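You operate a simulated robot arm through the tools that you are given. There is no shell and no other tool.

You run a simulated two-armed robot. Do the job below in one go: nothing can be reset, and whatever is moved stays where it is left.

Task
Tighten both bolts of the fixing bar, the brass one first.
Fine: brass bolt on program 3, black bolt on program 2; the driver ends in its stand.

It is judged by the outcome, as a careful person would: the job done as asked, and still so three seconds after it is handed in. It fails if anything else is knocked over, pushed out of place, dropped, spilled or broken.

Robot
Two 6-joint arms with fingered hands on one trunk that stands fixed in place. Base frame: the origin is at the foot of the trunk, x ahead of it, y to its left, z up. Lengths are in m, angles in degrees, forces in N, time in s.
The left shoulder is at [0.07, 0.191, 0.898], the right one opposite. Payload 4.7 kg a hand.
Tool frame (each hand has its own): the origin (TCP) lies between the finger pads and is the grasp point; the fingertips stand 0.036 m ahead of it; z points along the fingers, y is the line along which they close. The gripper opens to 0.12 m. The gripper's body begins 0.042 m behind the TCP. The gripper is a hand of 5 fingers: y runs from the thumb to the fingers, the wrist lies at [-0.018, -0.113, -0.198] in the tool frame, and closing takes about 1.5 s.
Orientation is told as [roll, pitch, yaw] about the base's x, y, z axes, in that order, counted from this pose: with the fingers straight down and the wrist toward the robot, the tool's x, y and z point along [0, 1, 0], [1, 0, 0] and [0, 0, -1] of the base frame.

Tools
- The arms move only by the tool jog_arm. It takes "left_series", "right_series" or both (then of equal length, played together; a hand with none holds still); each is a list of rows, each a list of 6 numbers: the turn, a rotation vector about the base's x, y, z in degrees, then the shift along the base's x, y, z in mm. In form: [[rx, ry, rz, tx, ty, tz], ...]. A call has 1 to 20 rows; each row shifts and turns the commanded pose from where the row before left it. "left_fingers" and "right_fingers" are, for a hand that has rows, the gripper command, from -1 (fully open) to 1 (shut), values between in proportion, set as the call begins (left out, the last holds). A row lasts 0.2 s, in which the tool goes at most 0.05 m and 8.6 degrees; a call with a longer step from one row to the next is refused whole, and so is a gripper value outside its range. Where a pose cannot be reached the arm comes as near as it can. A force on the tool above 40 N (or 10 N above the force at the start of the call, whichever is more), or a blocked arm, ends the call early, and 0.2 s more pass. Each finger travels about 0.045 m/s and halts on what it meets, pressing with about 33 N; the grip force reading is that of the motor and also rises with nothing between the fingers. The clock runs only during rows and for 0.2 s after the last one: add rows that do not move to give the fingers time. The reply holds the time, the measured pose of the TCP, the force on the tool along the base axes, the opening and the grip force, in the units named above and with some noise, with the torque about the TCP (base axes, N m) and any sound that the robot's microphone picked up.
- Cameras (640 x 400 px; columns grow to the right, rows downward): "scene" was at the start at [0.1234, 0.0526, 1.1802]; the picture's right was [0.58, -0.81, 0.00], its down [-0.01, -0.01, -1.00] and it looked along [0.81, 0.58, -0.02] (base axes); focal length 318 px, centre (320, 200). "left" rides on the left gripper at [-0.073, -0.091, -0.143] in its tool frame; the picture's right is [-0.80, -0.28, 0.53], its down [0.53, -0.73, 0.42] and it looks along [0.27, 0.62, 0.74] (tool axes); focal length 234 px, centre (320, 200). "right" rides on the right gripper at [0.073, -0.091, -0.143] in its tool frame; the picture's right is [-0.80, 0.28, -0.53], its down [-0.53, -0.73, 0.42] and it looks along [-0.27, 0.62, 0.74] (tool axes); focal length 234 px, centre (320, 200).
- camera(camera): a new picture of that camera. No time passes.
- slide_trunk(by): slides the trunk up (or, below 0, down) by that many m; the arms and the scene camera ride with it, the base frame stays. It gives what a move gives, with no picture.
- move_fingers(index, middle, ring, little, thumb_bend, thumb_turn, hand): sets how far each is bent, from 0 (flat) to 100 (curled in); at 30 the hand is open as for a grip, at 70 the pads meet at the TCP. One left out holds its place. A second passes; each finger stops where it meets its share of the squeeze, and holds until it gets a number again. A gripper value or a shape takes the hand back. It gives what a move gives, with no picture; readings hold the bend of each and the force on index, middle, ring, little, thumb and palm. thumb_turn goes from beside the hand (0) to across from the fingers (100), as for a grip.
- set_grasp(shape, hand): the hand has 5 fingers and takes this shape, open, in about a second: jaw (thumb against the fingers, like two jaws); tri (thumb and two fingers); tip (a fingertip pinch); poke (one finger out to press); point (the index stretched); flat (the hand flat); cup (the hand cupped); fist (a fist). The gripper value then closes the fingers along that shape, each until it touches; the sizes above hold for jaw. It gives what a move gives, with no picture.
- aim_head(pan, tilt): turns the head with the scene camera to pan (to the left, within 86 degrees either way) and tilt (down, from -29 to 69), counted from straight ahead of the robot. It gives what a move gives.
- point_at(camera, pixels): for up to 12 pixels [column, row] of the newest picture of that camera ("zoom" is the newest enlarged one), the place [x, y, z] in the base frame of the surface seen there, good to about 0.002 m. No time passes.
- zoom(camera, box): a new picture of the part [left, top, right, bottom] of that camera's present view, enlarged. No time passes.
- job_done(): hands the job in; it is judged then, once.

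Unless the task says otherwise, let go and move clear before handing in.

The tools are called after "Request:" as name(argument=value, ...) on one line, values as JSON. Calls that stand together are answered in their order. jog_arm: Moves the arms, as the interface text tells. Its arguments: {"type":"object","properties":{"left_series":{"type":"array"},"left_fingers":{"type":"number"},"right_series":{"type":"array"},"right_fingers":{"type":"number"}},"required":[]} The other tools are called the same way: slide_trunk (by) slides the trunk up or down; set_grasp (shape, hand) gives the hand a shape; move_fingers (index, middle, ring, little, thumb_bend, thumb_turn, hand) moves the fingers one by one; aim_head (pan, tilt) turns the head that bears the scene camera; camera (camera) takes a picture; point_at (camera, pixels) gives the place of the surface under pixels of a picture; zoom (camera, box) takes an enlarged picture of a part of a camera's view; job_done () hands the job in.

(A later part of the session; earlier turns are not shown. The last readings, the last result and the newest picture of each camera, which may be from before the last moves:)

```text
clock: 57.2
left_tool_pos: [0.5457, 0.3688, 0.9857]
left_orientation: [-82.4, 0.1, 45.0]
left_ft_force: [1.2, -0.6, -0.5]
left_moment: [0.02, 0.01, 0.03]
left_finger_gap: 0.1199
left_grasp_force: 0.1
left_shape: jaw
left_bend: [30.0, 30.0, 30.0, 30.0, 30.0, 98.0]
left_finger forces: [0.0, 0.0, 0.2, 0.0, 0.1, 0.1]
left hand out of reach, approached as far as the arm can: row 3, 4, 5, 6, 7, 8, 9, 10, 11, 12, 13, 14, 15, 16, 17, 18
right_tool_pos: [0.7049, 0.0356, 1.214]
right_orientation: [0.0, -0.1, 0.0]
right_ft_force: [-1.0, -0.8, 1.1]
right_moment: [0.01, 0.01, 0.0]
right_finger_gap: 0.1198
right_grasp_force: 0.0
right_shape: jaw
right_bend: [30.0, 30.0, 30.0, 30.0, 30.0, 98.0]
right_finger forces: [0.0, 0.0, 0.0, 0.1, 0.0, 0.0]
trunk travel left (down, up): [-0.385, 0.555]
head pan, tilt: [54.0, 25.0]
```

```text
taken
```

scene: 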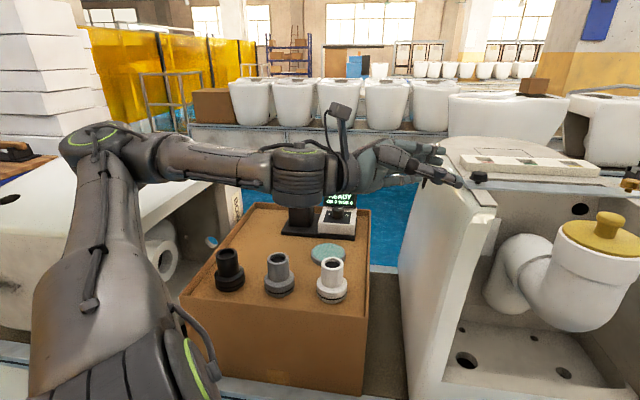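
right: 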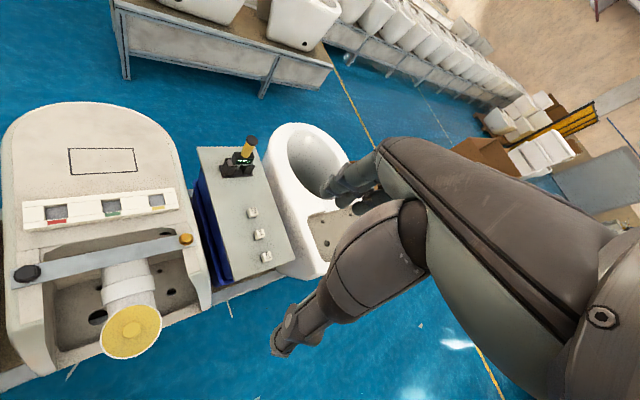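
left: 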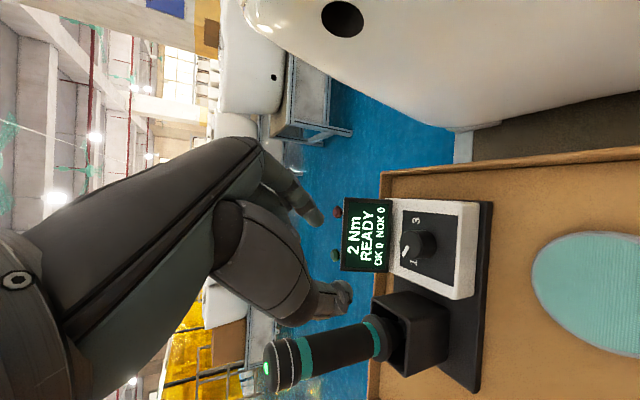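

The hand drifted toward the bowl, to (0.546, 0.369, 0.986), with its fingers near the black bolt at (480,178). Forces are nil, but I'll look closely before moving off.

Request:
zoom(camera="scene", box=[310, 90, 510, 230])

Request:
camera(camera="left")

Request:
camera(camera="right")

```text
2.86 times, centred on (410, 160) of scene
```

zoom: 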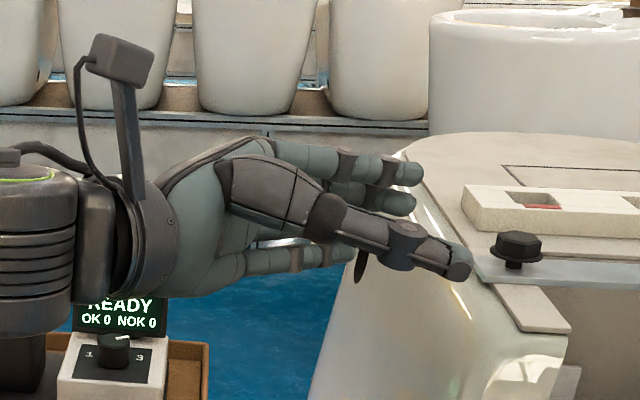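

```text
taken
```

left: 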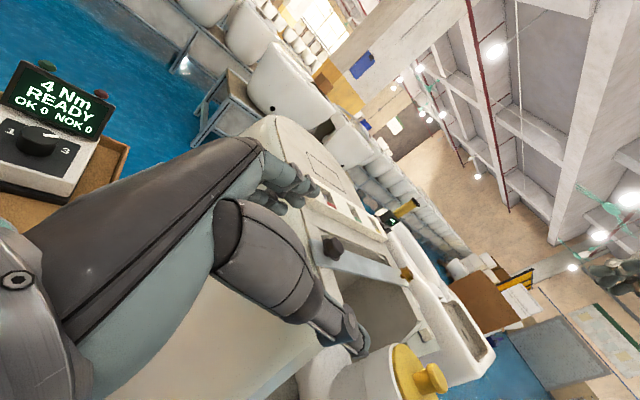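

```text
taken
```

right: 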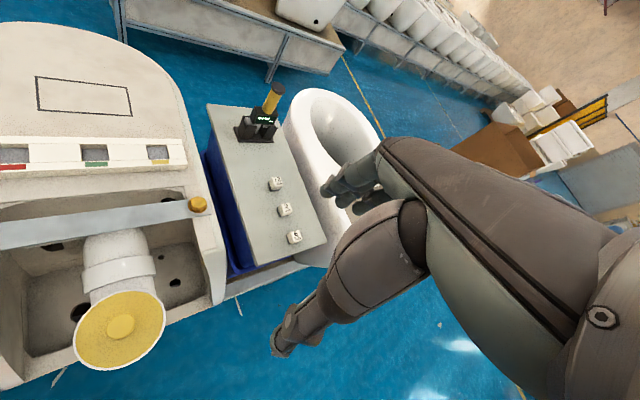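

The fingers point toward the bowl just short of the black bolt, with no contact. I'll rise first, then swing the hand left (yaw up to about 135°) to see whether the sideways grip works near the stand.

Request:
jog_arm(left_series=[[0, 0, 0, 0, 0, 30], [0, 0, 0, -5, 5, 30], [0, 0, 7.5, -10, 20, 0], [0, 0, 7.5, -10, 20, 0], [0, 0, 7.5, -10, 20, 0], [0, 0, 7.5, -10, 20, 0], [0, 0, 7.5, -10, 20, 0], [0, 0, 7.5, -10, 20, 0], [0, 0, 7.5, -10, 20, 0], [0, 0, 7.5, -10, 20, 0], [0, 0, 7.5, -10, 20, 0], [0, 0, 7.5, -10, 20, 0], [0, 0, 7.5, 0, 20, 0], [0, 0, 7.5, 0, 20, 0], [0, 0, 0, 0, 0, 0]])

Request:
camera(camera="scene")

```text
clock: 60.4
left_tool_pos: [0.461, 0.6717, 1.0314]
left_orientation: [-75.9, -7.0, 123.6]
left_ft_force: [-0.8, -0.8, -0.3]
left_moment: [-0.01, -0.04, -0.03]
left_finger_gap: 0.1196
left_grasp_force: 0.1
left_shape: jaw
left_bend: [30.0, 30.0, 30.0, 30.0, 30.0, 98.0]
left_finger forces: [0.0, 0.1, 0.0, 0.1, 0.1, 0.1]
left hand out of reach, approached as far as the arm can: row 2, 3, 4, 5, 6, 7, 8, 9, 11, 12, 13, 14
right_tool_pos: [0.7067, 0.0369, 1.2135]
right_orientation: [0.0, 0.0, 0.0]
right_ft_force: [0.0, -0.3, -0.7]
right_moment: [0.02, 0.02, -0.01]
right_finger_gap: 0.1197
right_grasp_force: 0.0
right_shape: jaw
right_bend: [30.0, 30.0, 30.0, 30.0, 30.0, 98.0]
right_finger forces: [0.1, 0.0, 0.1, 0.1, 0.1, 0.2]
trunk travel left (down, up): [-0.385, 0.555]
head pan, tilt: [54.0, 25.0]
```

```text
taken
```

scene: 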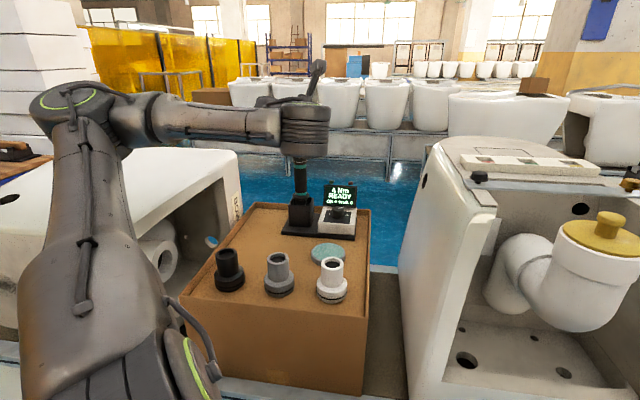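

Here the sideways orientation is nearly reached: roll −76, pitch −7, yaw 124, pointing about 34° outward. I'll level it to roll −90 and pitch 0 while lowering a bit.

Request:
jog_arm(left_series=[[-5.83, -3.87, 0, -5, 0, -10], [3.87, -5.83, 0, -5, 0, -10], [3.87, -5.83, 0, -5, 0, -10], [0, 0, 6.4, -5, 0, -10], [0, 0, 0, 0, 0, 0]])

Request:
camera(camera="left")

```text
clock: 61.6
left_tool_pos: [0.4746, 0.7044, 0.982]
left_orientation: [-86.9, -4.0, 125.9]
left_ft_force: [-0.2, -0.1, -0.3]
left_moment: [0.01, -0.01, 0.02]
left_finger_gap: 0.1198
left_grasp_force: 0.2
left_shape: jaw
left_bend: [30.0, 30.0, 30.0, 30.0, 30.0, 98.0]
left_finger forces: [0.0, 0.1, 0.1, 0.0, 0.1, 0.1]
left hand out of reach, approached as far as the arm can: row 1, 2, 3, 4
right_tool_pos: [0.7068, 0.036, 1.2131]
right_orientation: [0.0, 0.0, 0.0]
right_ft_force: [0.2, 0.3, -0.3]
right_moment: [0.0, 0.0, 0.02]
right_finger_gap: 0.1197
right_grasp_force: 0.1
right_shape: jaw
right_bend: [30.0, 30.0, 30.0, 30.0, 30.0, 98.0]
right_finger forces: [0.0, 0.0, 0.0, 0.0, 0.0, 0.0]
trunk travel left (down, up): [-0.385, 0.555]
head pan, tilt: [54.0, 25.0]
```

```text
taken
```

left: 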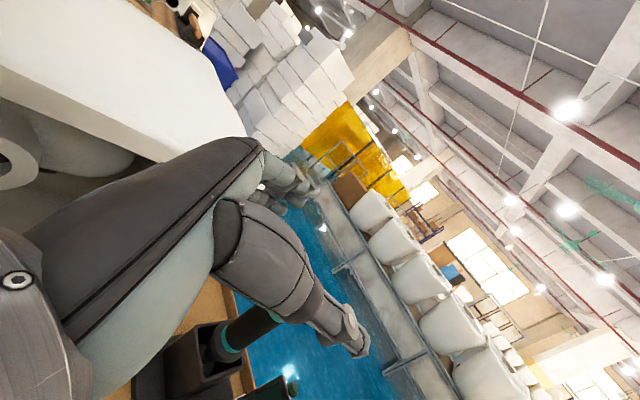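

The arm prefers to be further out, so I'll come from above instead: rise, centre the open hand over the driver axis (0.529, 0.747) and level the orientation. The driver then enters between thumb and fingers as I descend.

Request:
jog_arm(left_series=[[0, 0, 0, 0, 0, 30], [0, 0, 0, 0, 0, 20], [-3.24, -2.35, 0, 18, 14, 5], [1.82, -2.51, 0, 18, 14, 0], [0, 0, 0, 18, 15, 0], [0, 0, 0, 0, 0, 0]])

Request:
camera(camera="scene")

Request:
camera(camera="left")

```text
clock: 63.0
left_tool_pos: [0.5295, 0.7465, 1.0373]
left_orientation: [-90.0, 0.0, 126.0]
left_ft_force: [-0.4, -0.9, 0.8]
left_moment: [-0.01, 0.02, 0.01]
left_finger_gap: 0.1199
left_grasp_force: 0.1
left_shape: jaw
left_bend: [30.0, 30.0, 30.0, 30.0, 30.0, 98.0]
left_finger forces: [0.0, 0.0, 0.0, 0.1, 0.0, 0.0]
right_tool_pos: [0.7057, 0.0368, 1.2147]
right_orientation: [-0.1, 0.0, 0.1]
right_ft_force: [0.5, 0.4, 0.6]
right_moment: [-0.01, -0.01, 0.02]
right_finger_gap: 0.1195
right_grasp_force: 0.1
right_shape: jaw
right_bend: [30.0, 30.0, 30.0, 30.0, 30.0, 98.0]
right_finger forces: [0.0, 0.0, 0.1, 0.1, 0.0, 0.1]
trunk travel left (down, up): [-0.385, 0.555]
head pan, tilt: [54.0, 25.0]
```

```text
taken
```

scene: 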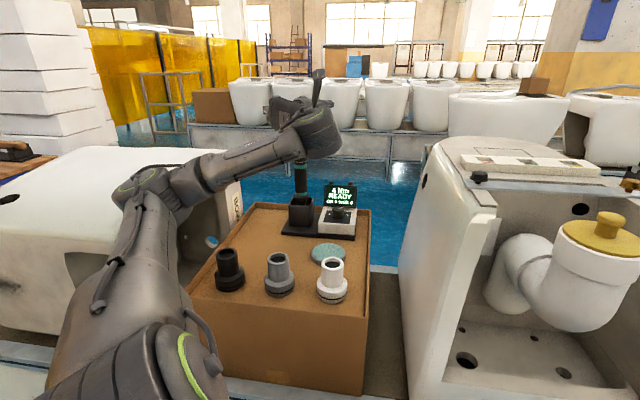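

```text
taken
```

left: 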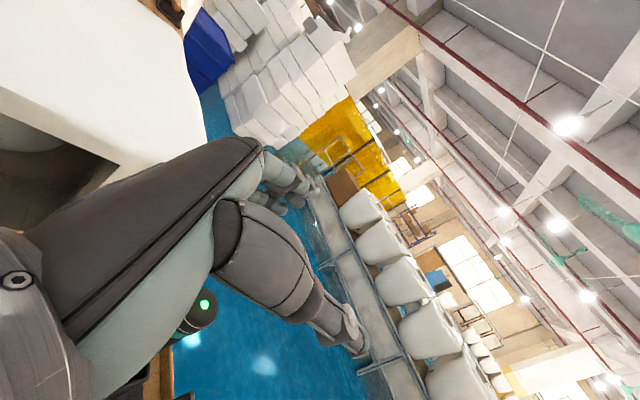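

Exactly on target over the driver (0.5295, 0.7465, 1.037), level, with no out-of-reach note. I'll check the elbow's clearance to the left bowl before descending.

Request:
point_at(camera="scene", pixels=[[140, 185], [120, 215], [160, 175], [200, 190], [130, 158], [190, 155], [60, 200], [230, 165], [230, 190], [228, 252], [60, 320], [170, 230]])

Request:
zoom(camera="scene", box=[240, 60, 380, 240])

```text
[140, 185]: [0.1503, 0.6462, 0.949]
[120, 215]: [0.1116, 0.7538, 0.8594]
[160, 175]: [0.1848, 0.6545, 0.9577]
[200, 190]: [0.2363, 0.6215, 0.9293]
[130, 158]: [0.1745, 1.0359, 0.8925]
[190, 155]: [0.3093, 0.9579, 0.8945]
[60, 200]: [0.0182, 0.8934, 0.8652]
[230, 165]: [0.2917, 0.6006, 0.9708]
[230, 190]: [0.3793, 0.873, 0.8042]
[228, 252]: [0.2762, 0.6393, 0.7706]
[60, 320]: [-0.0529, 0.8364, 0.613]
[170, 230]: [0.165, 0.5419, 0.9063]
```

```text
2.22 times, centred on (310, 150) of scene
```

zoom: 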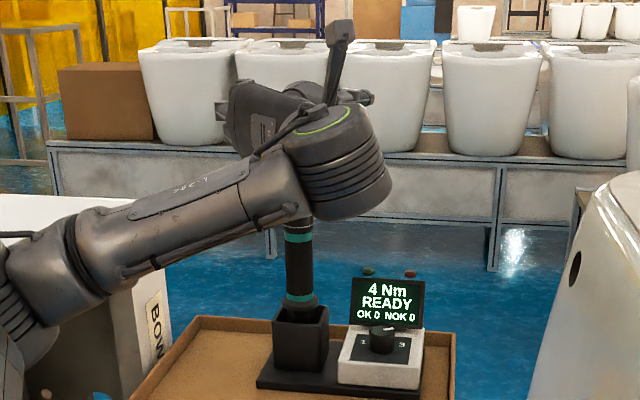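

The elbow (about (0.15, 0.65, 0.95)) is close to the left bowl's top (z≈0.87 at y≥0.75). I'll raise the trunk 0.2 m so the elbow stays high, then lower the hand with the arm.

Request:
slide_trunk(by=0.2)

Request:
jog_arm(left_series=[[0, 0, 0, 0, 0, -40], [0, 0, 0, 0, 0, -40], [0, 0, 0, 0, 0, -40], [0, 0, 0, 0, 0, -40], [0, 0, 0, 0, 0, -40], [0, 0, 0, 0, 0, 0]])

Request:
camera(camera="scene")

```text
clock: 65.2
left_tool_pos: [0.531, 0.7461, 1.2375]
left_orientation: [-90.1, 0.0, 125.9]
left_ft_force: [0.0, 0.5, -0.3]
left_moment: [0.02, 0.0, -0.03]
left_finger_gap: 0.12
left_grasp_force: 0.1
left_shape: jaw
left_bend: [30.0, 30.0, 30.0, 30.0, 30.0, 98.0]
left_finger forces: [0.0, 0.1, 0.0, 0.0, 0.1, 0.0]
right_tool_pos: [0.7077, 0.0372, 1.4133]
right_orientation: [0.0, 0.0, 0.0]
right_ft_force: [-0.8, 0.5, -0.8]
right_moment: [-0.01, 0.01, 0.0]
right_finger_gap: 0.1198
right_grasp_force: 0.0
right_shape: jaw
right_bend: [30.0, 30.0, 30.0, 30.0, 30.0, 98.0]
right_finger forces: [0.0, 0.1, 0.1, 0.0, 0.0, 0.0]
trunk travel left (down, up): [-0.585, 0.355]
head pan, tilt: [54.0, 25.0]
```

```text
clock: 66.5
left_tool_pos: [0.53, 0.7459, 1.0356]
left_orientation: [-89.9, 0.0, 125.8]
left_ft_force: [-0.8, 0.0, 0.6]
left_moment: [-0.03, 0.02, 0.0]
left_finger_gap: 0.1199
left_grasp_force: 0.1
left_shape: jaw
left_bend: [30.0, 30.0, 30.0, 30.0, 30.0, 98.0]
left_finger forces: [0.1, 0.0, 0.1, 0.0, 0.0, 0.0]
right_tool_pos: [0.707, 0.0346, 1.414]
right_orientation: [0.0, -0.1, -0.1]
right_ft_force: [-0.3, -0.2, -0.4]
right_moment: [0.03, -0.01, -0.01]
right_finger_gap: 0.1199
right_grasp_force: 0.0
right_shape: jaw
right_bend: [30.0, 30.0, 30.0, 30.0, 30.0, 98.0]
right_finger forces: [0.0, 0.0, 0.0, 0.1, 0.1, 0.0]
trunk travel left (down, up): [-0.585, 0.355]
head pan, tilt: [54.0, 25.0]
```

```text
taken
```

scene: 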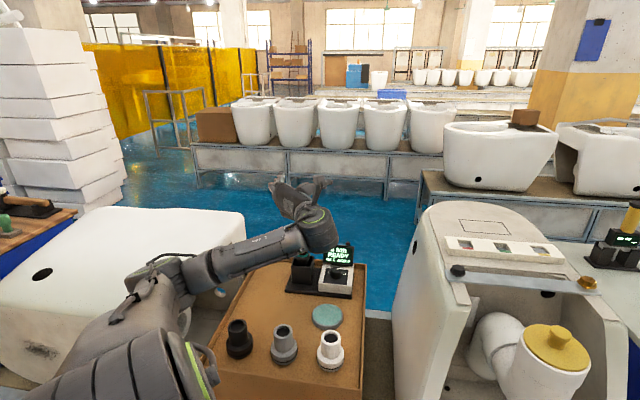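

Pose held at z 1.036 with the trunk up. I'll check the elbow again and view the hand closely.

Request:
point_at(camera="scene", pixels=[[170, 268], [150, 280], [190, 275], [180, 320], [240, 250], [320, 235], [120, 310], [200, 290]])

Request:
zoom(camera="scene", box=[230, 160, 370, 300])

Request:
camera(camera="left")

```text
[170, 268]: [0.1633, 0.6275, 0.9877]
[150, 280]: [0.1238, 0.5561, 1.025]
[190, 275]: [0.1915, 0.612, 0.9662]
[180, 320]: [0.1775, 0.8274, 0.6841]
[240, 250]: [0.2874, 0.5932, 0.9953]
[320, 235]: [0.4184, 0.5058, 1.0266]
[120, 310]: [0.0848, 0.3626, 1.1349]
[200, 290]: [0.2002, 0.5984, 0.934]
```

```text
2.86 times, centred on (300, 230) of scene
```

zoom: 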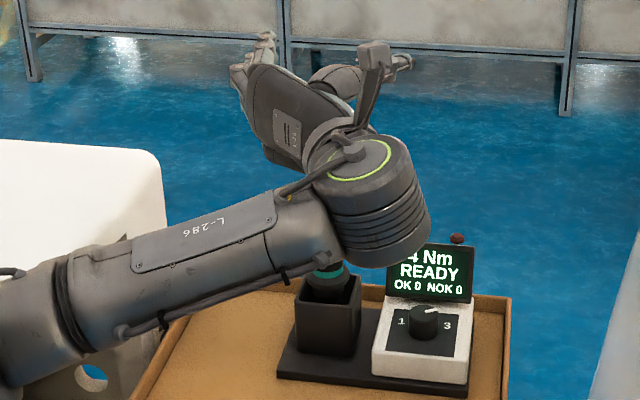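

```text
taken
```

left: 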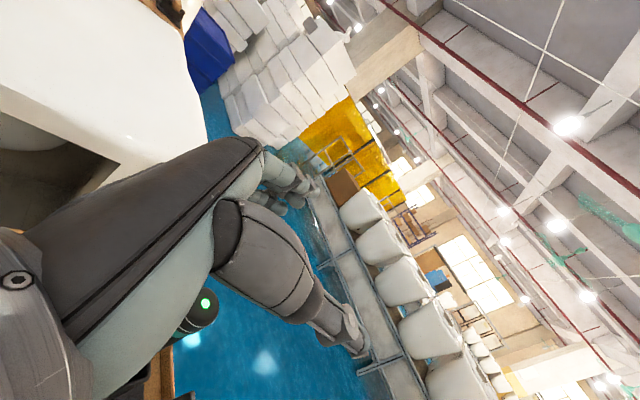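

Request:
point_at(camera="scene", pixels=[[100, 290], [60, 320], [130, 280], [20, 330], [235, 225], [200, 245], [100, 310], [80, 330], [245, 240], [150, 262]])

```text
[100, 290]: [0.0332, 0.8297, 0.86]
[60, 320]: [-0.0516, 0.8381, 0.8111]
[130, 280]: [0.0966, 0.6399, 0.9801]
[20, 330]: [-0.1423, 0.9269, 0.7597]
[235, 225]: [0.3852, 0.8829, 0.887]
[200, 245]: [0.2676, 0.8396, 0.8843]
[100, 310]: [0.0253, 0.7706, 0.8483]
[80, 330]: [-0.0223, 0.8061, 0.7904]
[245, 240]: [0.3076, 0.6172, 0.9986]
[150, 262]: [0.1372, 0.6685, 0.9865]
```

The bowl's edge is at y≥0.75 and the elbow's outer side is near 0.71, which is acceptable. I descend around the driver to z≈0.95, and then on to about 0.88 if the force stays nil.

Request:
jog_arm(left_series=[[0, 0, 0, -1, 0, -30], [0, 0, 0, 0, 0, -30], [0, 0, 0, 0, 0, -25], [0, 0, 0, 0, 0, 0]])

Request:
camera(camera="scene")

Request:
camera(camera="left")

```text
clock: 67.5
left_tool_pos: [0.5288, 0.7463, 0.9512]
left_orientation: [-90.0, 0.1, 125.9]
left_ft_force: [0.3, 0.0, 0.4]
left_moment: [0.01, 0.01, 0.0]
left_finger_gap: 0.1198
left_grasp_force: 0.2
left_shape: jaw
left_bend: [30.0, 30.0, 30.0, 30.0, 30.0, 98.0]
left_finger forces: [0.1, 0.0, 0.1, 0.1, 0.0, 0.1]
right_tool_pos: [0.7069, 0.0368, 1.413]
right_orientation: [0.0, 0.0, -0.1]
right_ft_force: [0.7, -0.5, 0.6]
right_moment: [0.0, -0.04, 0.0]
right_finger_gap: 0.1198
right_grasp_force: 0.0
right_shape: jaw
right_bend: [30.0, 30.0, 30.0, 30.0, 30.0, 98.0]
right_finger forces: [0.0, 0.0, 0.0, 0.0, 0.1, 0.1]
trunk travel left (down, up): [-0.585, 0.355]
head pan, tilt: [54.0, 25.0]
```

```text
taken
```

scene: 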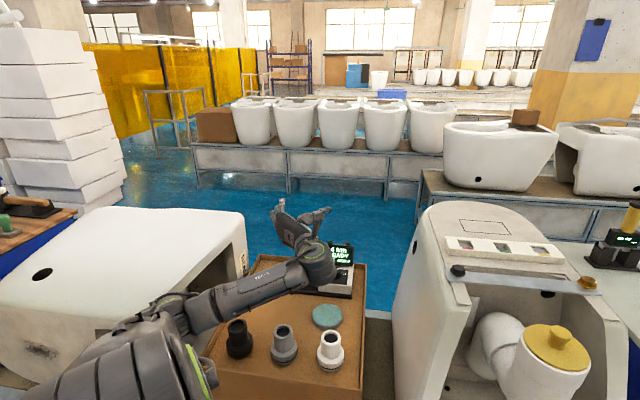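

```text
taken
```

left: 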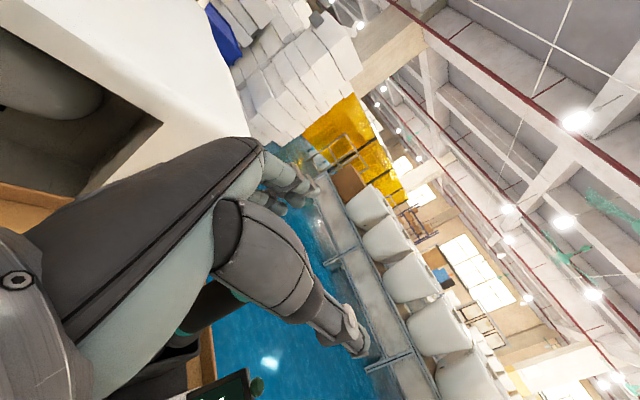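

Request:
point_at(camera="scene", pixels=[[165, 305], [200, 310], [240, 295], [280, 280], [238, 325], [240, 310], [285, 330], [150, 320], [320, 265], [180, 295], [225, 330], [300, 290]])

Request:
aim_head(pan=60, tilt=45)

Request:
camera(camera="scene")

```text
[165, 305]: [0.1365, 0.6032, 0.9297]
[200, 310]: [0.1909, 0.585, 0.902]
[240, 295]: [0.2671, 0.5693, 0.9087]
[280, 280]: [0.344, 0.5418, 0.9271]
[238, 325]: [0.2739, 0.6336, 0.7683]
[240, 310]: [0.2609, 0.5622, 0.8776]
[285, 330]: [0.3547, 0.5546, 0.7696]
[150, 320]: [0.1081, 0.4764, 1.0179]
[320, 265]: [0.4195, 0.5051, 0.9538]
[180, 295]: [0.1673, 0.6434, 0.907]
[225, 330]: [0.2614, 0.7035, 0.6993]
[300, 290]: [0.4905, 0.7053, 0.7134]
```

```text
clock: 68.4
left_tool_pos: [0.5281, 0.7463, 0.9511]
left_orientation: [-90.0, 0.1, 125.8]
left_ft_force: [0.1, -0.1, 1.0]
left_moment: [0.01, -0.01, 0.0]
left_finger_gap: 0.1199
left_grasp_force: 0.0
left_shape: jaw
left_bend: [30.0, 30.0, 30.0, 30.0, 30.0, 98.0]
left_finger forces: [0.1, 0.0, 0.1, 0.1, 0.0, 0.0]
right_tool_pos: [0.7052, 0.0366, 1.4123]
right_orientation: [0.0, 0.0, 0.0]
right_ft_force: [0.0, 0.7, -0.1]
right_moment: [0.01, -0.03, -0.06]
right_finger_gap: 0.12
right_grasp_force: 0.0
right_shape: jaw
right_bend: [30.0, 30.0, 30.0, 30.0, 30.0, 98.0]
right_finger forces: [0.0, 0.1, 0.1, 0.1, 0.0, 0.0]
trunk travel left (down, up): [-0.585, 0.355]
head pan, tilt: [60.0, 45.0]
```

```text
taken
```

scene: 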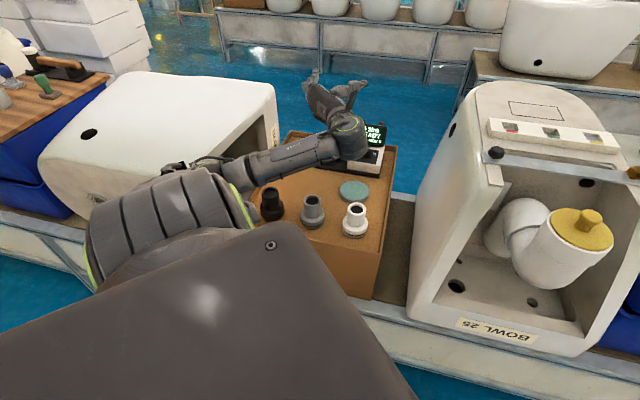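

The forearm would come down onto the black coupling (0.274, 0.634, top 0.77) if I lowered further like this. I'll raise the trunk another 0.2 m so the forearm slopes down from a higher elbow, and compare.

Request:
slide_trunk(by=0.2)

Request:
jog_arm(left_series=[[0, 0, 0, 0, 0, -40], [0, 0, 0, 0, 0, -40], [0, 0, 0, 0, 0, -40], [0, 0, 0, 0, 0, -40], [0, 0, 0, 0, 0, -40], [0, 0, 0, 0, 0, 0]])

Request:
camera(camera="scene")

```text
clock: 70.5
left_tool_pos: [0.5279, 0.7461, 1.1511]
left_orientation: [-90.0, -0.1, 125.9]
left_ft_force: [-0.2, 0.6, -0.1]
left_moment: [-0.04, -0.01, 0.0]
left_finger_gap: 0.12
left_grasp_force: 0.1
left_shape: jaw
left_bend: [30.0, 30.0, 30.0, 30.0, 30.0, 98.0]
left_finger forces: [0.0, 0.0, 0.0, 0.0, 0.1, 0.0]
right_tool_pos: [0.7066, 0.0366, 1.6121]
right_orientation: [0.0, 0.0, 0.0]
right_ft_force: [-0.8, 0.2, -0.1]
right_moment: [-0.01, 0.03, 0.02]
right_finger_gap: 0.1198
right_grasp_force: 0.1
right_shape: jaw
right_bend: [30.0, 30.0, 30.0, 30.0, 30.0, 98.0]
right_finger forces: [0.1, 0.1, 0.1, 0.0, 0.0, 0.1]
trunk travel left (down, up): [-0.785, 0.155]
head pan, tilt: [60.0, 45.0]
```

```text
clock: 72.0
left_tool_pos: [0.5357, 0.717, 0.9861]
left_orientation: [-89.2, -0.3, 126.0]
left_ft_force: [0.1, 1.1, -0.7]
left_moment: [0.01, 0.0, 0.0]
left_finger_gap: 0.1201
left_grasp_force: 0.0
left_shape: jaw
left_bend: [30.0, 30.0, 30.0, 30.0, 30.0, 98.0]
left_finger forces: [0.0, 0.0, 0.0, 0.0, 0.0, 0.0]
left hand out of reach, approached as far as the arm can: row 4, 5
right_tool_pos: [0.7058, 0.0369, 1.613]
right_orientation: [0.0, -0.1, 0.0]
right_ft_force: [-0.9, 1.5, 0.5]
right_moment: [-0.02, 0.02, -0.02]
right_finger_gap: 0.1199
right_grasp_force: 0.0
right_shape: jaw
right_bend: [30.0, 30.0, 30.0, 30.0, 30.0, 98.0]
right_finger forces: [0.0, 0.0, 0.0, 0.0, 0.0, 0.1]
trunk travel left (down, up): [-0.785, 0.155]
head pan, tilt: [60.0, 45.0]
```

```text
taken
```

scene: 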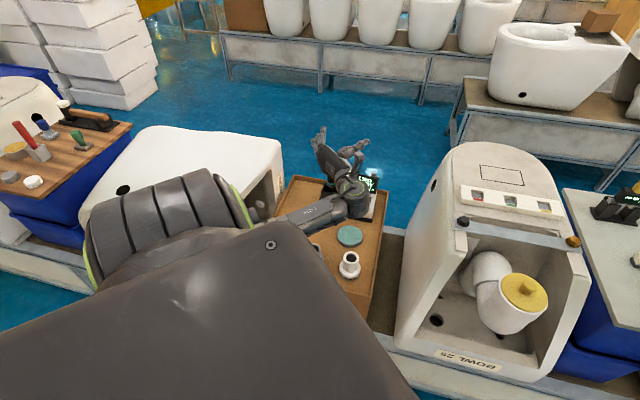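

At that trunk height the low pose is out of reach, so I'll go back. A larger outward angle (hand pointing more to the left) should bring the forearm clear of the couplings; I'll raise the hand first, then lower the trunk.

Request:
jog_arm(left_series=[[0, 0, 0, 0, 0, 45], [0, 0, 0, 0, 0, 45], [0, 0, 0, -2, 10, 45], [0, 0, 0, -2, 10, 45], [0, 0, 0, -2, 9, 40], [0, 0, 0, 0, 0, 30], [0, 0, 0, 0, 0, 0]])

Request:
slide_trunk(by=-0.2)

```text
clock: 73.5
left_tool_pos: [0.5295, 0.7451, 1.2366]
left_orientation: [-90.1, 0.0, 125.9]
left_ft_force: [0.3, 0.2, -0.7]
left_moment: [-0.03, -0.01, -0.04]
left_finger_gap: 0.12
left_grasp_force: 0.0
left_shape: jaw
left_bend: [30.0, 30.0, 30.0, 30.0, 30.0, 98.0]
left_finger forces: [0.0, 0.1, 0.0, 0.0, 0.1, 0.0]
right_tool_pos: [0.7065, 0.0371, 1.6138]
right_orientation: [0.0, -0.1, 0.0]
right_ft_force: [0.6, 0.3, 0.9]
right_moment: [0.0, 0.0, -0.01]
right_finger_gap: 0.1199
right_grasp_force: 0.0
right_shape: jaw
right_bend: [30.0, 30.0, 30.0, 30.0, 30.0, 98.0]
right_finger forces: [0.0, 0.1, 0.0, 0.0, 0.1, 0.0]
trunk travel left (down, up): [-0.785, 0.155]
head pan, tilt: [60.0, 45.0]
```

```text
clock: 75.7
left_tool_pos: [0.5297, 0.7458, 1.0365]
left_orientation: [-90.1, 0.0, 125.9]
left_ft_force: [0.6, -0.1, 0.7]
left_moment: [0.04, 0.04, 0.02]
left_finger_gap: 0.1199
left_grasp_force: 0.0
left_shape: jaw
left_bend: [30.0, 30.0, 30.0, 30.0, 30.0, 98.0]
left_finger forces: [0.0, 0.0, 0.1, 0.1, 0.1, 0.0]
right_tool_pos: [0.7062, 0.0367, 1.4147]
right_orientation: [0.0, -0.1, 0.0]
right_ft_force: [0.7, -0.1, 0.4]
right_moment: [0.01, 0.0, -0.01]
right_finger_gap: 0.12
right_grasp_force: 0.0
right_shape: jaw
right_bend: [30.0, 30.0, 30.0, 30.0, 30.0, 98.0]
right_finger forces: [0.0, 0.0, 0.0, 0.1, 0.0, 0.0]
trunk travel left (down, up): [-0.585, 0.355]
head pan, tilt: [60.0, 45.0]
```

Back at z 1.036 over the driver. Now yaw the hand in place from 126° toward about 170° (pointing 80° left) and see if it holds.

Request:
jog_arm(left_series=[[0, 0, 7.5, 0, 0, 0], [0, 0, 7.5, 0, 0, 0], [0, 0, 7.5, 0, 0, 0], [0, 0, 7.5, 0, 0, 0], [0, 0, 7.5, 0, 0, 0], [0, 0, 7.5, 0, 0, 0], [0, 0, 0, 0, 0, 0]])

Request:
aim_head(pan=54, tilt=28)

Request:
camera(camera="scene")

```text
clock: 77.3
left_tool_pos: [0.5638, 0.7699, 1.0297]
left_orientation: [-90.1, 0.0, 170.9]
left_ft_force: [0.2, 0.6, 0.3]
left_moment: [0.0, 0.01, 0.02]
left_finger_gap: 0.1199
left_grasp_force: 0.0
left_shape: jaw
left_bend: [30.0, 30.0, 30.0, 30.0, 30.0, 98.0]
left_finger forces: [0.0, 0.0, 0.0, 0.0, 0.0, 0.1]
left hand out of reach, approached as far as the arm can: row 5, 6
right_tool_pos: [0.7054, 0.0372, 1.4136]
right_orientation: [0.0, -0.1, 0.0]
right_ft_force: [-1.6, -0.4, -0.4]
right_moment: [-0.03, 0.01, 0.01]
right_finger_gap: 0.12
right_grasp_force: 0.1
right_shape: jaw
right_bend: [30.0, 30.0, 30.0, 30.0, 30.0, 98.0]
right_finger forces: [0.0, 0.1, 0.1, 0.0, 0.1, 0.0]
trunk travel left (down, up): [-0.585, 0.355]
head pan, tilt: [60.0, 45.0]
```

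```text
clock: 78.1
left_tool_pos: [0.5657, 0.7703, 1.0282]
left_orientation: [-90.2, 0.0, 170.9]
left_ft_force: [0.5, -0.8, 0.3]
left_moment: [0.01, 0.01, 0.0]
left_finger_gap: 0.1199
left_grasp_force: 0.0
left_shape: jaw
left_bend: [30.0, 30.0, 30.0, 30.0, 30.0, 98.0]
left_finger forces: [0.0, 0.0, 0.0, 0.1, 0.0, 0.0]
right_tool_pos: [0.7063, 0.037, 1.4137]
right_orientation: [0.0, 0.0, 0.0]
right_ft_force: [0.3, 0.6, -0.1]
right_moment: [-0.01, -0.03, -0.01]
right_finger_gap: 0.1196
right_grasp_force: 0.0
right_shape: jaw
right_bend: [30.0, 30.0, 30.0, 30.0, 30.0, 98.0]
right_finger forces: [0.1, 0.0, 0.1, 0.0, 0.0, 0.0]
trunk travel left (down, up): [-0.585, 0.355]
head pan, tilt: [54.0, 28.0]
```

```text
taken
```

scene: 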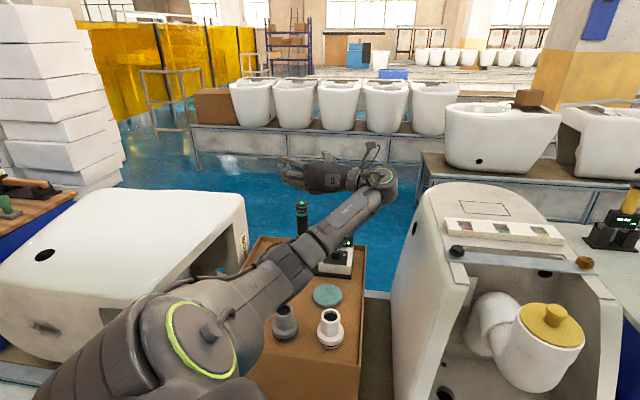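

The limit lies around yaw 156°. I'll settle on yaw 153° (pointing 63° left) centred over the driver, then check where the elbow and forearm are.

Request:
jog_arm(left_series=[[0, 0, -6, -12, -8, 2], [0, 0, -6, -12, -8, 3], [0, 0, -6, -12, -8, 3], [0, 0, 0, 0, 0, 0]])

Request:
camera(camera="scene")

Request:
point_at(camera="scene", pixels=[[240, 290], [260, 275], [285, 265], [300, 255], [330, 230], [360, 200], [270, 300], [225, 310], [290, 285], [282, 320], [330, 315], [200, 340]])

```text
clock: 79.1
left_tool_pos: [0.5289, 0.7459, 1.0365]
left_orientation: [-90.1, -0.1, 152.8]
left_ft_force: [0.4, -0.1, -0.4]
left_moment: [0.03, 0.0, 0.04]
left_finger_gap: 0.1199
left_grasp_force: 0.0
left_shape: jaw
left_bend: [30.0, 30.0, 30.0, 30.0, 30.0, 98.0]
left_finger forces: [0.1, 0.1, 0.0, 0.0, 0.0, 0.0]
right_tool_pos: [0.708, 0.0373, 1.4132]
right_orientation: [0.0, 0.0, 0.1]
right_ft_force: [-0.1, -1.0, 0.2]
right_moment: [0.02, 0.01, 0.0]
right_finger_gap: 0.1198
right_grasp_force: 0.1
right_shape: jaw
right_bend: [30.0, 30.0, 30.0, 30.0, 30.0, 98.0]
right_finger forces: [0.0, 0.0, 0.0, 0.0, 0.0, 0.0]
trunk travel left (down, up): [-0.585, 0.355]
head pan, tilt: [54.0, 28.0]
```

```text
taken
```

scene: 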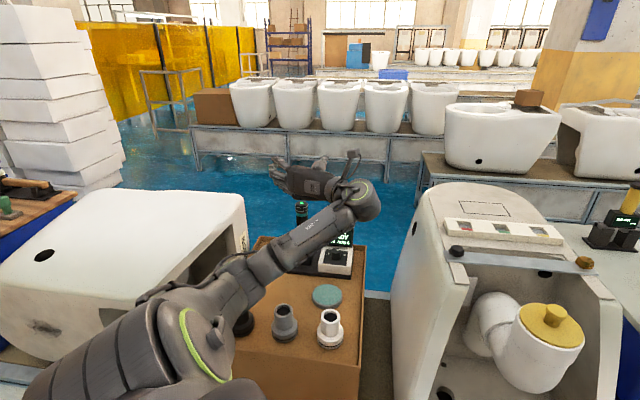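

```text
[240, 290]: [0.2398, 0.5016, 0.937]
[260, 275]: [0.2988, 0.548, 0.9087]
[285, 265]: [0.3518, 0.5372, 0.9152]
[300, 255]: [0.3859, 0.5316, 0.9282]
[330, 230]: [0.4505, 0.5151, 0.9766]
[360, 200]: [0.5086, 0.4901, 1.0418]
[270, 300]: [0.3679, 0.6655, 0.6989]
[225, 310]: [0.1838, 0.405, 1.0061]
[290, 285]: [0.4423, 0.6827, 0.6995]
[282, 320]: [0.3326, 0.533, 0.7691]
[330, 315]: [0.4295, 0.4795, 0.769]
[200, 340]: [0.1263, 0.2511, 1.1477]
```

Here the elbow hangs to about z 0.84, so lowering further would strike the couplings. The sideways grip isn't usable, so I'll take the driver from above instead (fingers along its handle), going back the way I came: up, yaw back, then roll the tool to point down.

Request:
jog_arm(left_series=[[0, 0, 0, 0, 0, 40], [0, 0, 0, 0, -5, 40], [0, 0, -7.5, -3, -10, 30], [0, 0, -7.5, -3, -10, 30], [0, 0, -7.5, -3, -10, 20], [0, 0, -7.5, -3, -15, 0], [0, 0, -7.5, -3, -15, 0], [0, 0, -7.5, -3, -15, 0], [0, 0, -7.5, -3, -15, 0], [0, 0, -7.5, -3, -15, 0], [0, 0, -7.5, -3, -15, 0], [0, 0, -7.5, -3, -15, 0], [0, 0, -7.5, -3, -15, 0], [0, 0, -7.5, -3, -15, 0], [0, 0, -7.5, -3, -15, 0], [0, 0, -7.5, -3, -15, 0], [0, 0, 0, 0, 0, 0]])

Request:
camera(camera="scene")

```text
clock: 82.7
left_tool_pos: [0.6173, 0.4643, 1.1829]
left_orientation: [-90.0, 0.0, 47.8]
left_ft_force: [0.2, 1.3, -0.1]
left_moment: [-0.01, 0.01, -0.01]
left_finger_gap: 0.1202
left_grasp_force: 0.0
left_shape: jaw
left_bend: [30.0, 30.0, 30.0, 30.0, 30.0, 98.0]
left_finger forces: [0.0, 0.0, 0.0, 0.0, 0.1, 0.1]
left hand out of reach, approached as far as the arm can: row 2, 8, 9, 10, 11, 12, 13, 14, 15, 16
right_tool_pos: [0.7062, 0.0366, 1.4132]
right_orientation: [-0.1, 0.0, 0.1]
right_ft_force: [-0.3, -0.6, -1.0]
right_moment: [0.02, 0.01, 0.01]
right_finger_gap: 0.1198
right_grasp_force: 0.0
right_shape: jaw
right_bend: [30.0, 30.0, 30.0, 30.0, 30.0, 98.0]
right_finger forces: [0.1, 0.0, 0.0, 0.0, 0.0, 0.1]
trunk travel left (down, up): [-0.585, 0.355]
head pan, tilt: [54.0, 28.0]
```

```text
taken
```

scene: 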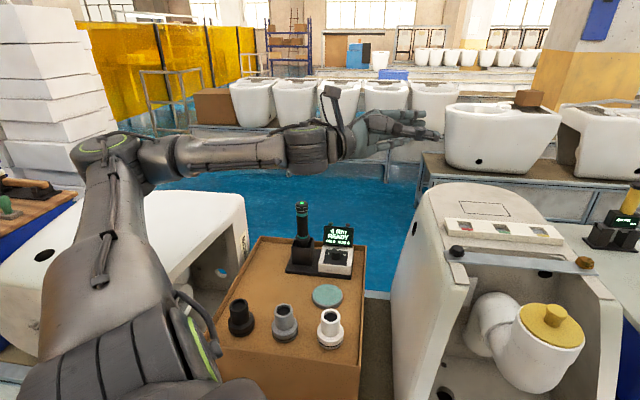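

The arm is back out to the side with the forearm high. Now I roll the tool back to pointing down (about +90° about the finger line), moving gently to about (0.50, 0.50).

Request:
jog_arm(left_series=[[5.04, 5.56, 0, -10, 3, 0], [5.04, 5.56, 0, -10, 3, 0], [5.04, 5.56, 0, -10, 3, 0], [5.04, 5.56, 0, -10, 3, 0], [5.04, 5.56, 0, -10, 3, 0], [5.04, 5.56, 0, -10, 3, 0], [5.04, 5.56, 0, -10, 3, 0], [5.04, 5.56, 0, -10, 3, 0], [5.04, 5.56, 0, -10, 3, 0], [5.04, 5.56, 0, -10, 3, 0], [5.04, 5.56, 0, -10, 3, 0], [5.04, 5.56, 0, -10, 3, 0], [0, 0, -7, 0, 0, 0], [0, 0, -7, 0, 0, 0], [0, 0, -7, 0, 0, 0], [0, 0, 0, 0, 0, 0]])

Request:
camera(camera="scene")

```text
clock: 86.1
left_tool_pos: [0.4889, 0.4978, 1.1664]
left_orientation: [0.1, -0.1, 26.7]
left_ft_force: [-1.0, -1.0, 0.6]
left_moment: [0.01, 0.03, -0.02]
left_finger_gap: 0.1199
left_grasp_force: 0.1
left_shape: jaw
left_bend: [30.0, 30.0, 30.0, 30.0, 30.0, 98.0]
left_finger forces: [0.0, 0.1, 0.0, 0.1, 0.1, 0.1]
left hand out of reach, approached as far as the arm can: row 1, 2, 3, 4, 11, 12
right_tool_pos: [0.7059, 0.0356, 1.4137]
right_orientation: [0.0, 0.0, 0.0]
right_ft_force: [1.0, -0.3, -0.2]
right_moment: [0.04, 0.03, -0.03]
right_finger_gap: 0.12
right_grasp_force: 0.1
right_shape: jaw
right_bend: [30.0, 30.0, 30.0, 30.0, 30.0, 98.0]
right_finger forces: [0.0, 0.0, 0.1, 0.0, 0.0, 0.0]
trunk travel left (down, up): [-0.585, 0.355]
head pan, tilt: [54.0, 28.0]
```

```text
taken
```

scene: 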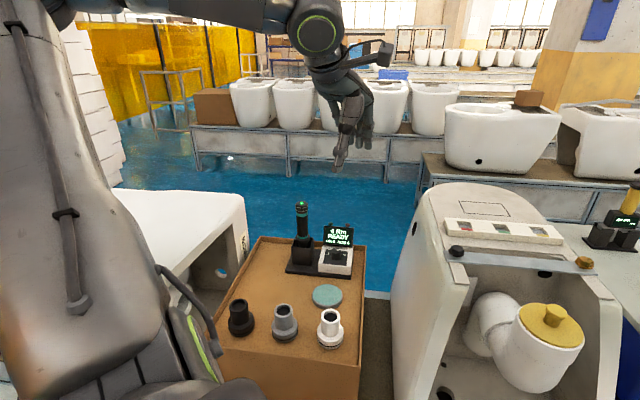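

Tool-down with the elbow up is restored (yaw 27° at (0.489, 0.498, 1.166)). I'll set the "tri" shape (thumb plus two fingers) and go over the driver at z≈1.1.

Request:
set_grasp(shape="tri", hand="left")

Request:
jog_arm(left_series=[[0, 0, 0, 5.8, 34.9, -8], [0, 0, 0, 5.8, 34.9, -8], [0, 0, 0, 5.8, 34.9, -8], [0, 0, 0, 5.8, 34.9, -8], [0, 0, 0, 5.8, 34.9, -8], [0, 0, 0, 5.8, 34.9, -8], [0, 0, 0, 5.8, 34.9, -8], [0, 0, 0, 0, 0, 0]])

Request:
camera(camera="scene")

Request:
camera(camera="left")

```text
clock: 87.0
left_tool_pos: [0.4881, 0.4994, 1.1659]
left_orientation: [0.0, 0.0, 26.8]
left_ft_force: [0.8, -0.3, 0.4]
left_moment: [0.01, 0.0, -0.01]
left_finger_gap: 0.1197
left_grasp_force: 0.0
left_shape: tri
left_bend: [30.0, 30.0, 99.0, 99.0, 30.0, 98.0]
left_finger forces: [0.0, 0.0, 0.0, 0.0, 0.0, 0.1]
right_tool_pos: [0.7062, 0.0368, 1.4132]
right_orientation: [-0.1, 0.0, 0.0]
right_ft_force: [0.0, 0.6, 0.3]
right_moment: [0.0, 0.01, 0.0]
right_finger_gap: 0.1196
right_grasp_force: 0.1
right_shape: jaw
right_bend: [30.0, 30.0, 30.0, 30.0, 30.0, 98.0]
right_finger forces: [0.0, 0.1, 0.0, 0.0, 0.0, 0.0]
trunk travel left (down, up): [-0.585, 0.355]
head pan, tilt: [54.0, 28.0]
```

```text
clock: 88.8
left_tool_pos: [0.5401, 0.7156, 1.1135]
left_orientation: [0.1, -0.1, 26.9]
left_ft_force: [-0.1, 0.3, 0.0]
left_moment: [0.04, 0.02, 0.02]
left_finger_gap: 0.12
left_grasp_force: 0.2
left_shape: tri
left_bend: [30.0, 30.0, 99.0, 99.0, 30.0, 98.0]
left_finger forces: [0.0, 0.1, 0.0, 0.0, 0.1, 0.0]
left hand out of reach, approached as far as the arm can: row 3, 5
right_tool_pos: [0.7062, 0.0364, 1.4138]
right_orientation: [0.1, 0.1, 0.0]
right_ft_force: [0.7, -0.3, 0.5]
right_moment: [-0.01, -0.02, 0.0]
right_finger_gap: 0.12
right_grasp_force: 0.0
right_shape: jaw
right_bend: [30.0, 30.0, 30.0, 30.0, 30.0, 98.0]
right_finger forces: [0.1, 0.0, 0.0, 0.0, 0.0, 0.0]
trunk travel left (down, up): [-0.585, 0.355]
head pan, tilt: [54.0, 28.0]
```

```text
taken
```

scene: 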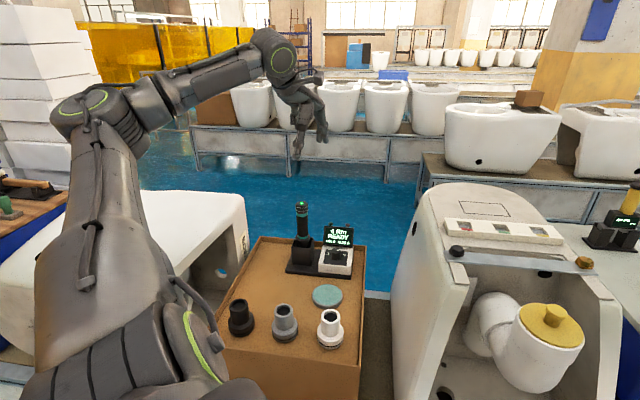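

```text
taken
```

left: 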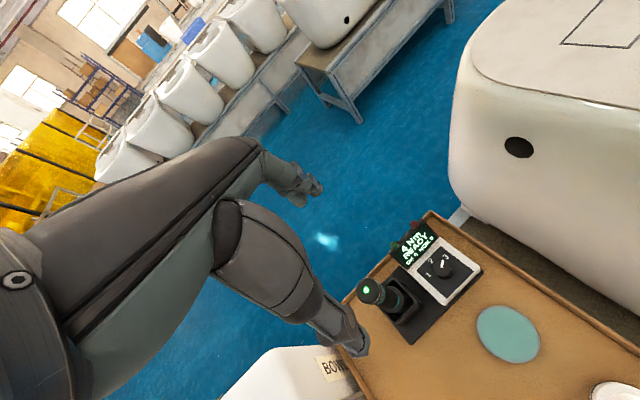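

Nearly there: (0.540, 0.716) with the driver at (0.529, 0.746). I'll reduce the yaw a little (to ~12°) and close the remaining offset while still high.

Request:
jog_arm(left_series=[[0, 0, -5, -3, 9, -5], [0, 0, -5, -3, 9, -5], [0, 0, -5, -4, 8.5, -5], [0, 0, 0, 0, 0, 0]])

```text
clock: 89.8
left_tool_pos: [0.5367, 0.7395, 1.0978]
left_orientation: [0.2, -0.1, 11.7]
left_ft_force: [-0.5, 0.9, 0.5]
left_moment: [-0.02, 0.0, 0.0]
left_finger_gap: 0.12
left_grasp_force: 0.1
left_shape: tri
left_bend: [30.0, 30.0, 99.0, 99.0, 30.0, 98.0]
left_finger forces: [0.0, 0.0, 0.0, 0.0, 0.0, 0.0]
left hand out of reach, approached as far as the arm can: row 2
right_tool_pos: [0.7082, 0.0362, 1.4137]
right_orientation: [-0.1, 0.0, -0.1]
right_ft_force: [0.1, 0.1, 0.3]
right_moment: [-0.01, 0.02, 0.0]
right_finger_gap: 0.1199
right_grasp_force: 0.0
right_shape: jaw
right_bend: [30.0, 30.0, 30.0, 30.0, 30.0, 98.0]
right_finger forces: [0.0, 0.0, 0.0, 0.0, 0.0, 0.1]
trunk travel left (down, up): [-0.585, 0.355]
head pan, tilt: [54.0, 28.0]
```

Good: (0.537, 0.740) at yaw 12°. I'll verify the driver's top with the left camera and then centre over it.

Request:
camera(camera="left")

Request:
zoom(camera="left", box=[280, 160, 480, 360])

```text
taken
```

left: 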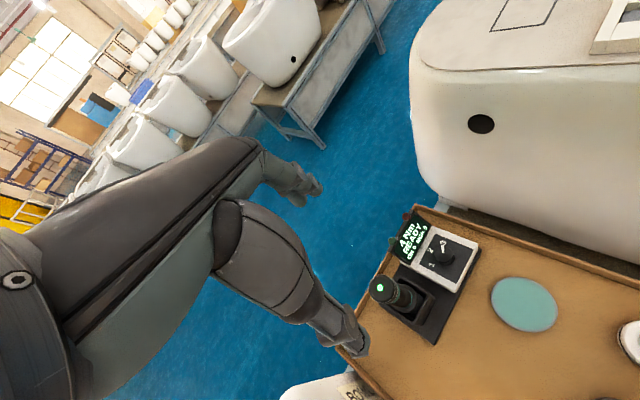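

```text
2.00 times, centred on (380, 260) of left
```

zoom: 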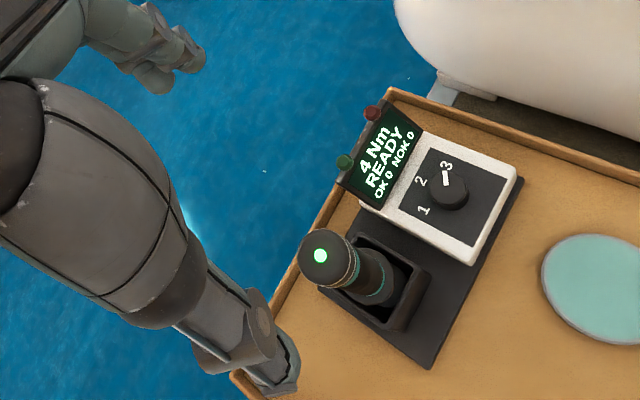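

Request:
point_at(camera="zoom", pixels=[[320, 256], [320, 240], [320, 272], [303, 256], [338, 256], [270, 345], [275, 365], [290, 350], [150, 70], [195, 55]])

```text
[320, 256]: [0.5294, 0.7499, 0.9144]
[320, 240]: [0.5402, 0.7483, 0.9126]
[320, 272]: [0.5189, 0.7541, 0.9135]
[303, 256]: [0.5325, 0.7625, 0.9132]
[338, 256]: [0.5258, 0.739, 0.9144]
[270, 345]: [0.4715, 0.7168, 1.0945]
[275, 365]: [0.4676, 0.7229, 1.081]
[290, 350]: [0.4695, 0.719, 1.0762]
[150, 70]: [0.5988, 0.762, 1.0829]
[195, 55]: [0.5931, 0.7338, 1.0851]
```

The driver's top is at (0.529, 0.749, 0.914) and the thumb and the two fingers straddle it evenly. I'll centre over it and bring the trunk down 0.13 m, which leaves the tips still just above its top.

Request:
jog_arm(left_series=[[0, 0, 0, -3.5, 3.5, 0], [0, 0, 0, -4, 3, 0], [0, 0, 0, 0, 0, 0]])

Request:
slide_trunk(by=-0.13)

Request:
camera(camera="scene")

Request:
zoom(camera="left", box=[220, 160, 480, 360])

```text
clock: 90.6
left_tool_pos: [0.5361, 0.7407, 1.0967]
left_orientation: [0.0, -0.1, 11.8]
left_ft_force: [-0.1, -0.3, 0.4]
left_moment: [0.0, 0.0, 0.02]
left_finger_gap: 0.1199
left_grasp_force: 0.1
left_shape: tri
left_bend: [30.0, 30.0, 99.0, 99.0, 30.0, 98.0]
left_finger forces: [0.1, 0.0, 0.0, 0.0, 0.1, 0.0]
left hand out of reach, approached as far as the arm can: row 1, 2
right_tool_pos: [0.7058, 0.0367, 1.4126]
right_orientation: [0.0, 0.0, 0.0]
right_ft_force: [0.3, -0.9, 0.4]
right_moment: [0.0, -0.02, 0.0]
right_finger_gap: 0.1199
right_grasp_force: 0.2
right_shape: jaw
right_bend: [30.0, 30.0, 30.0, 30.0, 30.0, 98.0]
right_finger forces: [0.0, 0.0, 0.0, 0.0, 0.0, 0.0]
trunk travel left (down, up): [-0.585, 0.355]
head pan, tilt: [54.0, 28.0]
```

```text
clock: 92.2
left_tool_pos: [0.535, 0.7397, 0.9668]
left_orientation: [0.0, -0.1, 11.9]
left_ft_force: [0.5, -0.4, 0.4]
left_moment: [-0.01, 0.01, 0.0]
left_finger_gap: 0.12
left_grasp_force: 0.1
left_shape: tri
left_bend: [30.0, 30.0, 99.0, 99.0, 30.0, 98.0]
left_finger forces: [0.0, 0.0, 0.1, 0.0, 0.0, 0.0]
right_tool_pos: [0.7055, 0.0363, 1.2833]
right_orientation: [0.0, 0.1, 0.0]
right_ft_force: [-0.1, -0.5, 0.0]
right_moment: [0.02, -0.02, 0.02]
right_finger_gap: 0.1199
right_grasp_force: 0.1
right_shape: jaw
right_bend: [30.0, 30.0, 30.0, 30.0, 30.0, 98.0]
right_finger forces: [0.1, 0.1, 0.1, 0.1, 0.0, 0.0]
trunk travel left (down, up): [-0.455, 0.485]
head pan, tilt: [54.0, 28.0]
```

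```text
taken
```

scene: 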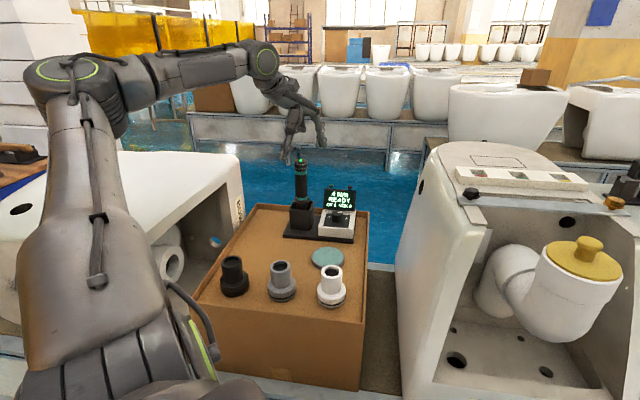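

```text
2.00 times, centred on (350, 260) of left
```

zoom: 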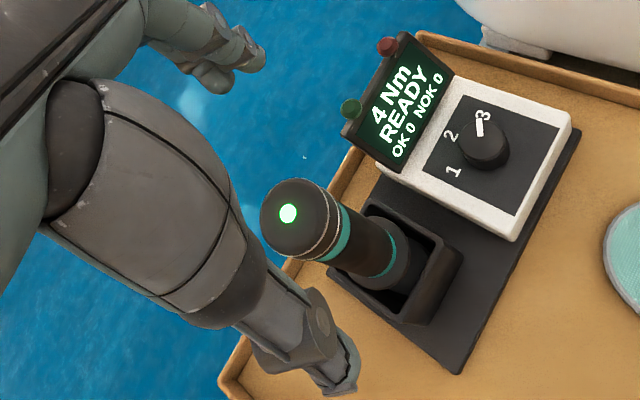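

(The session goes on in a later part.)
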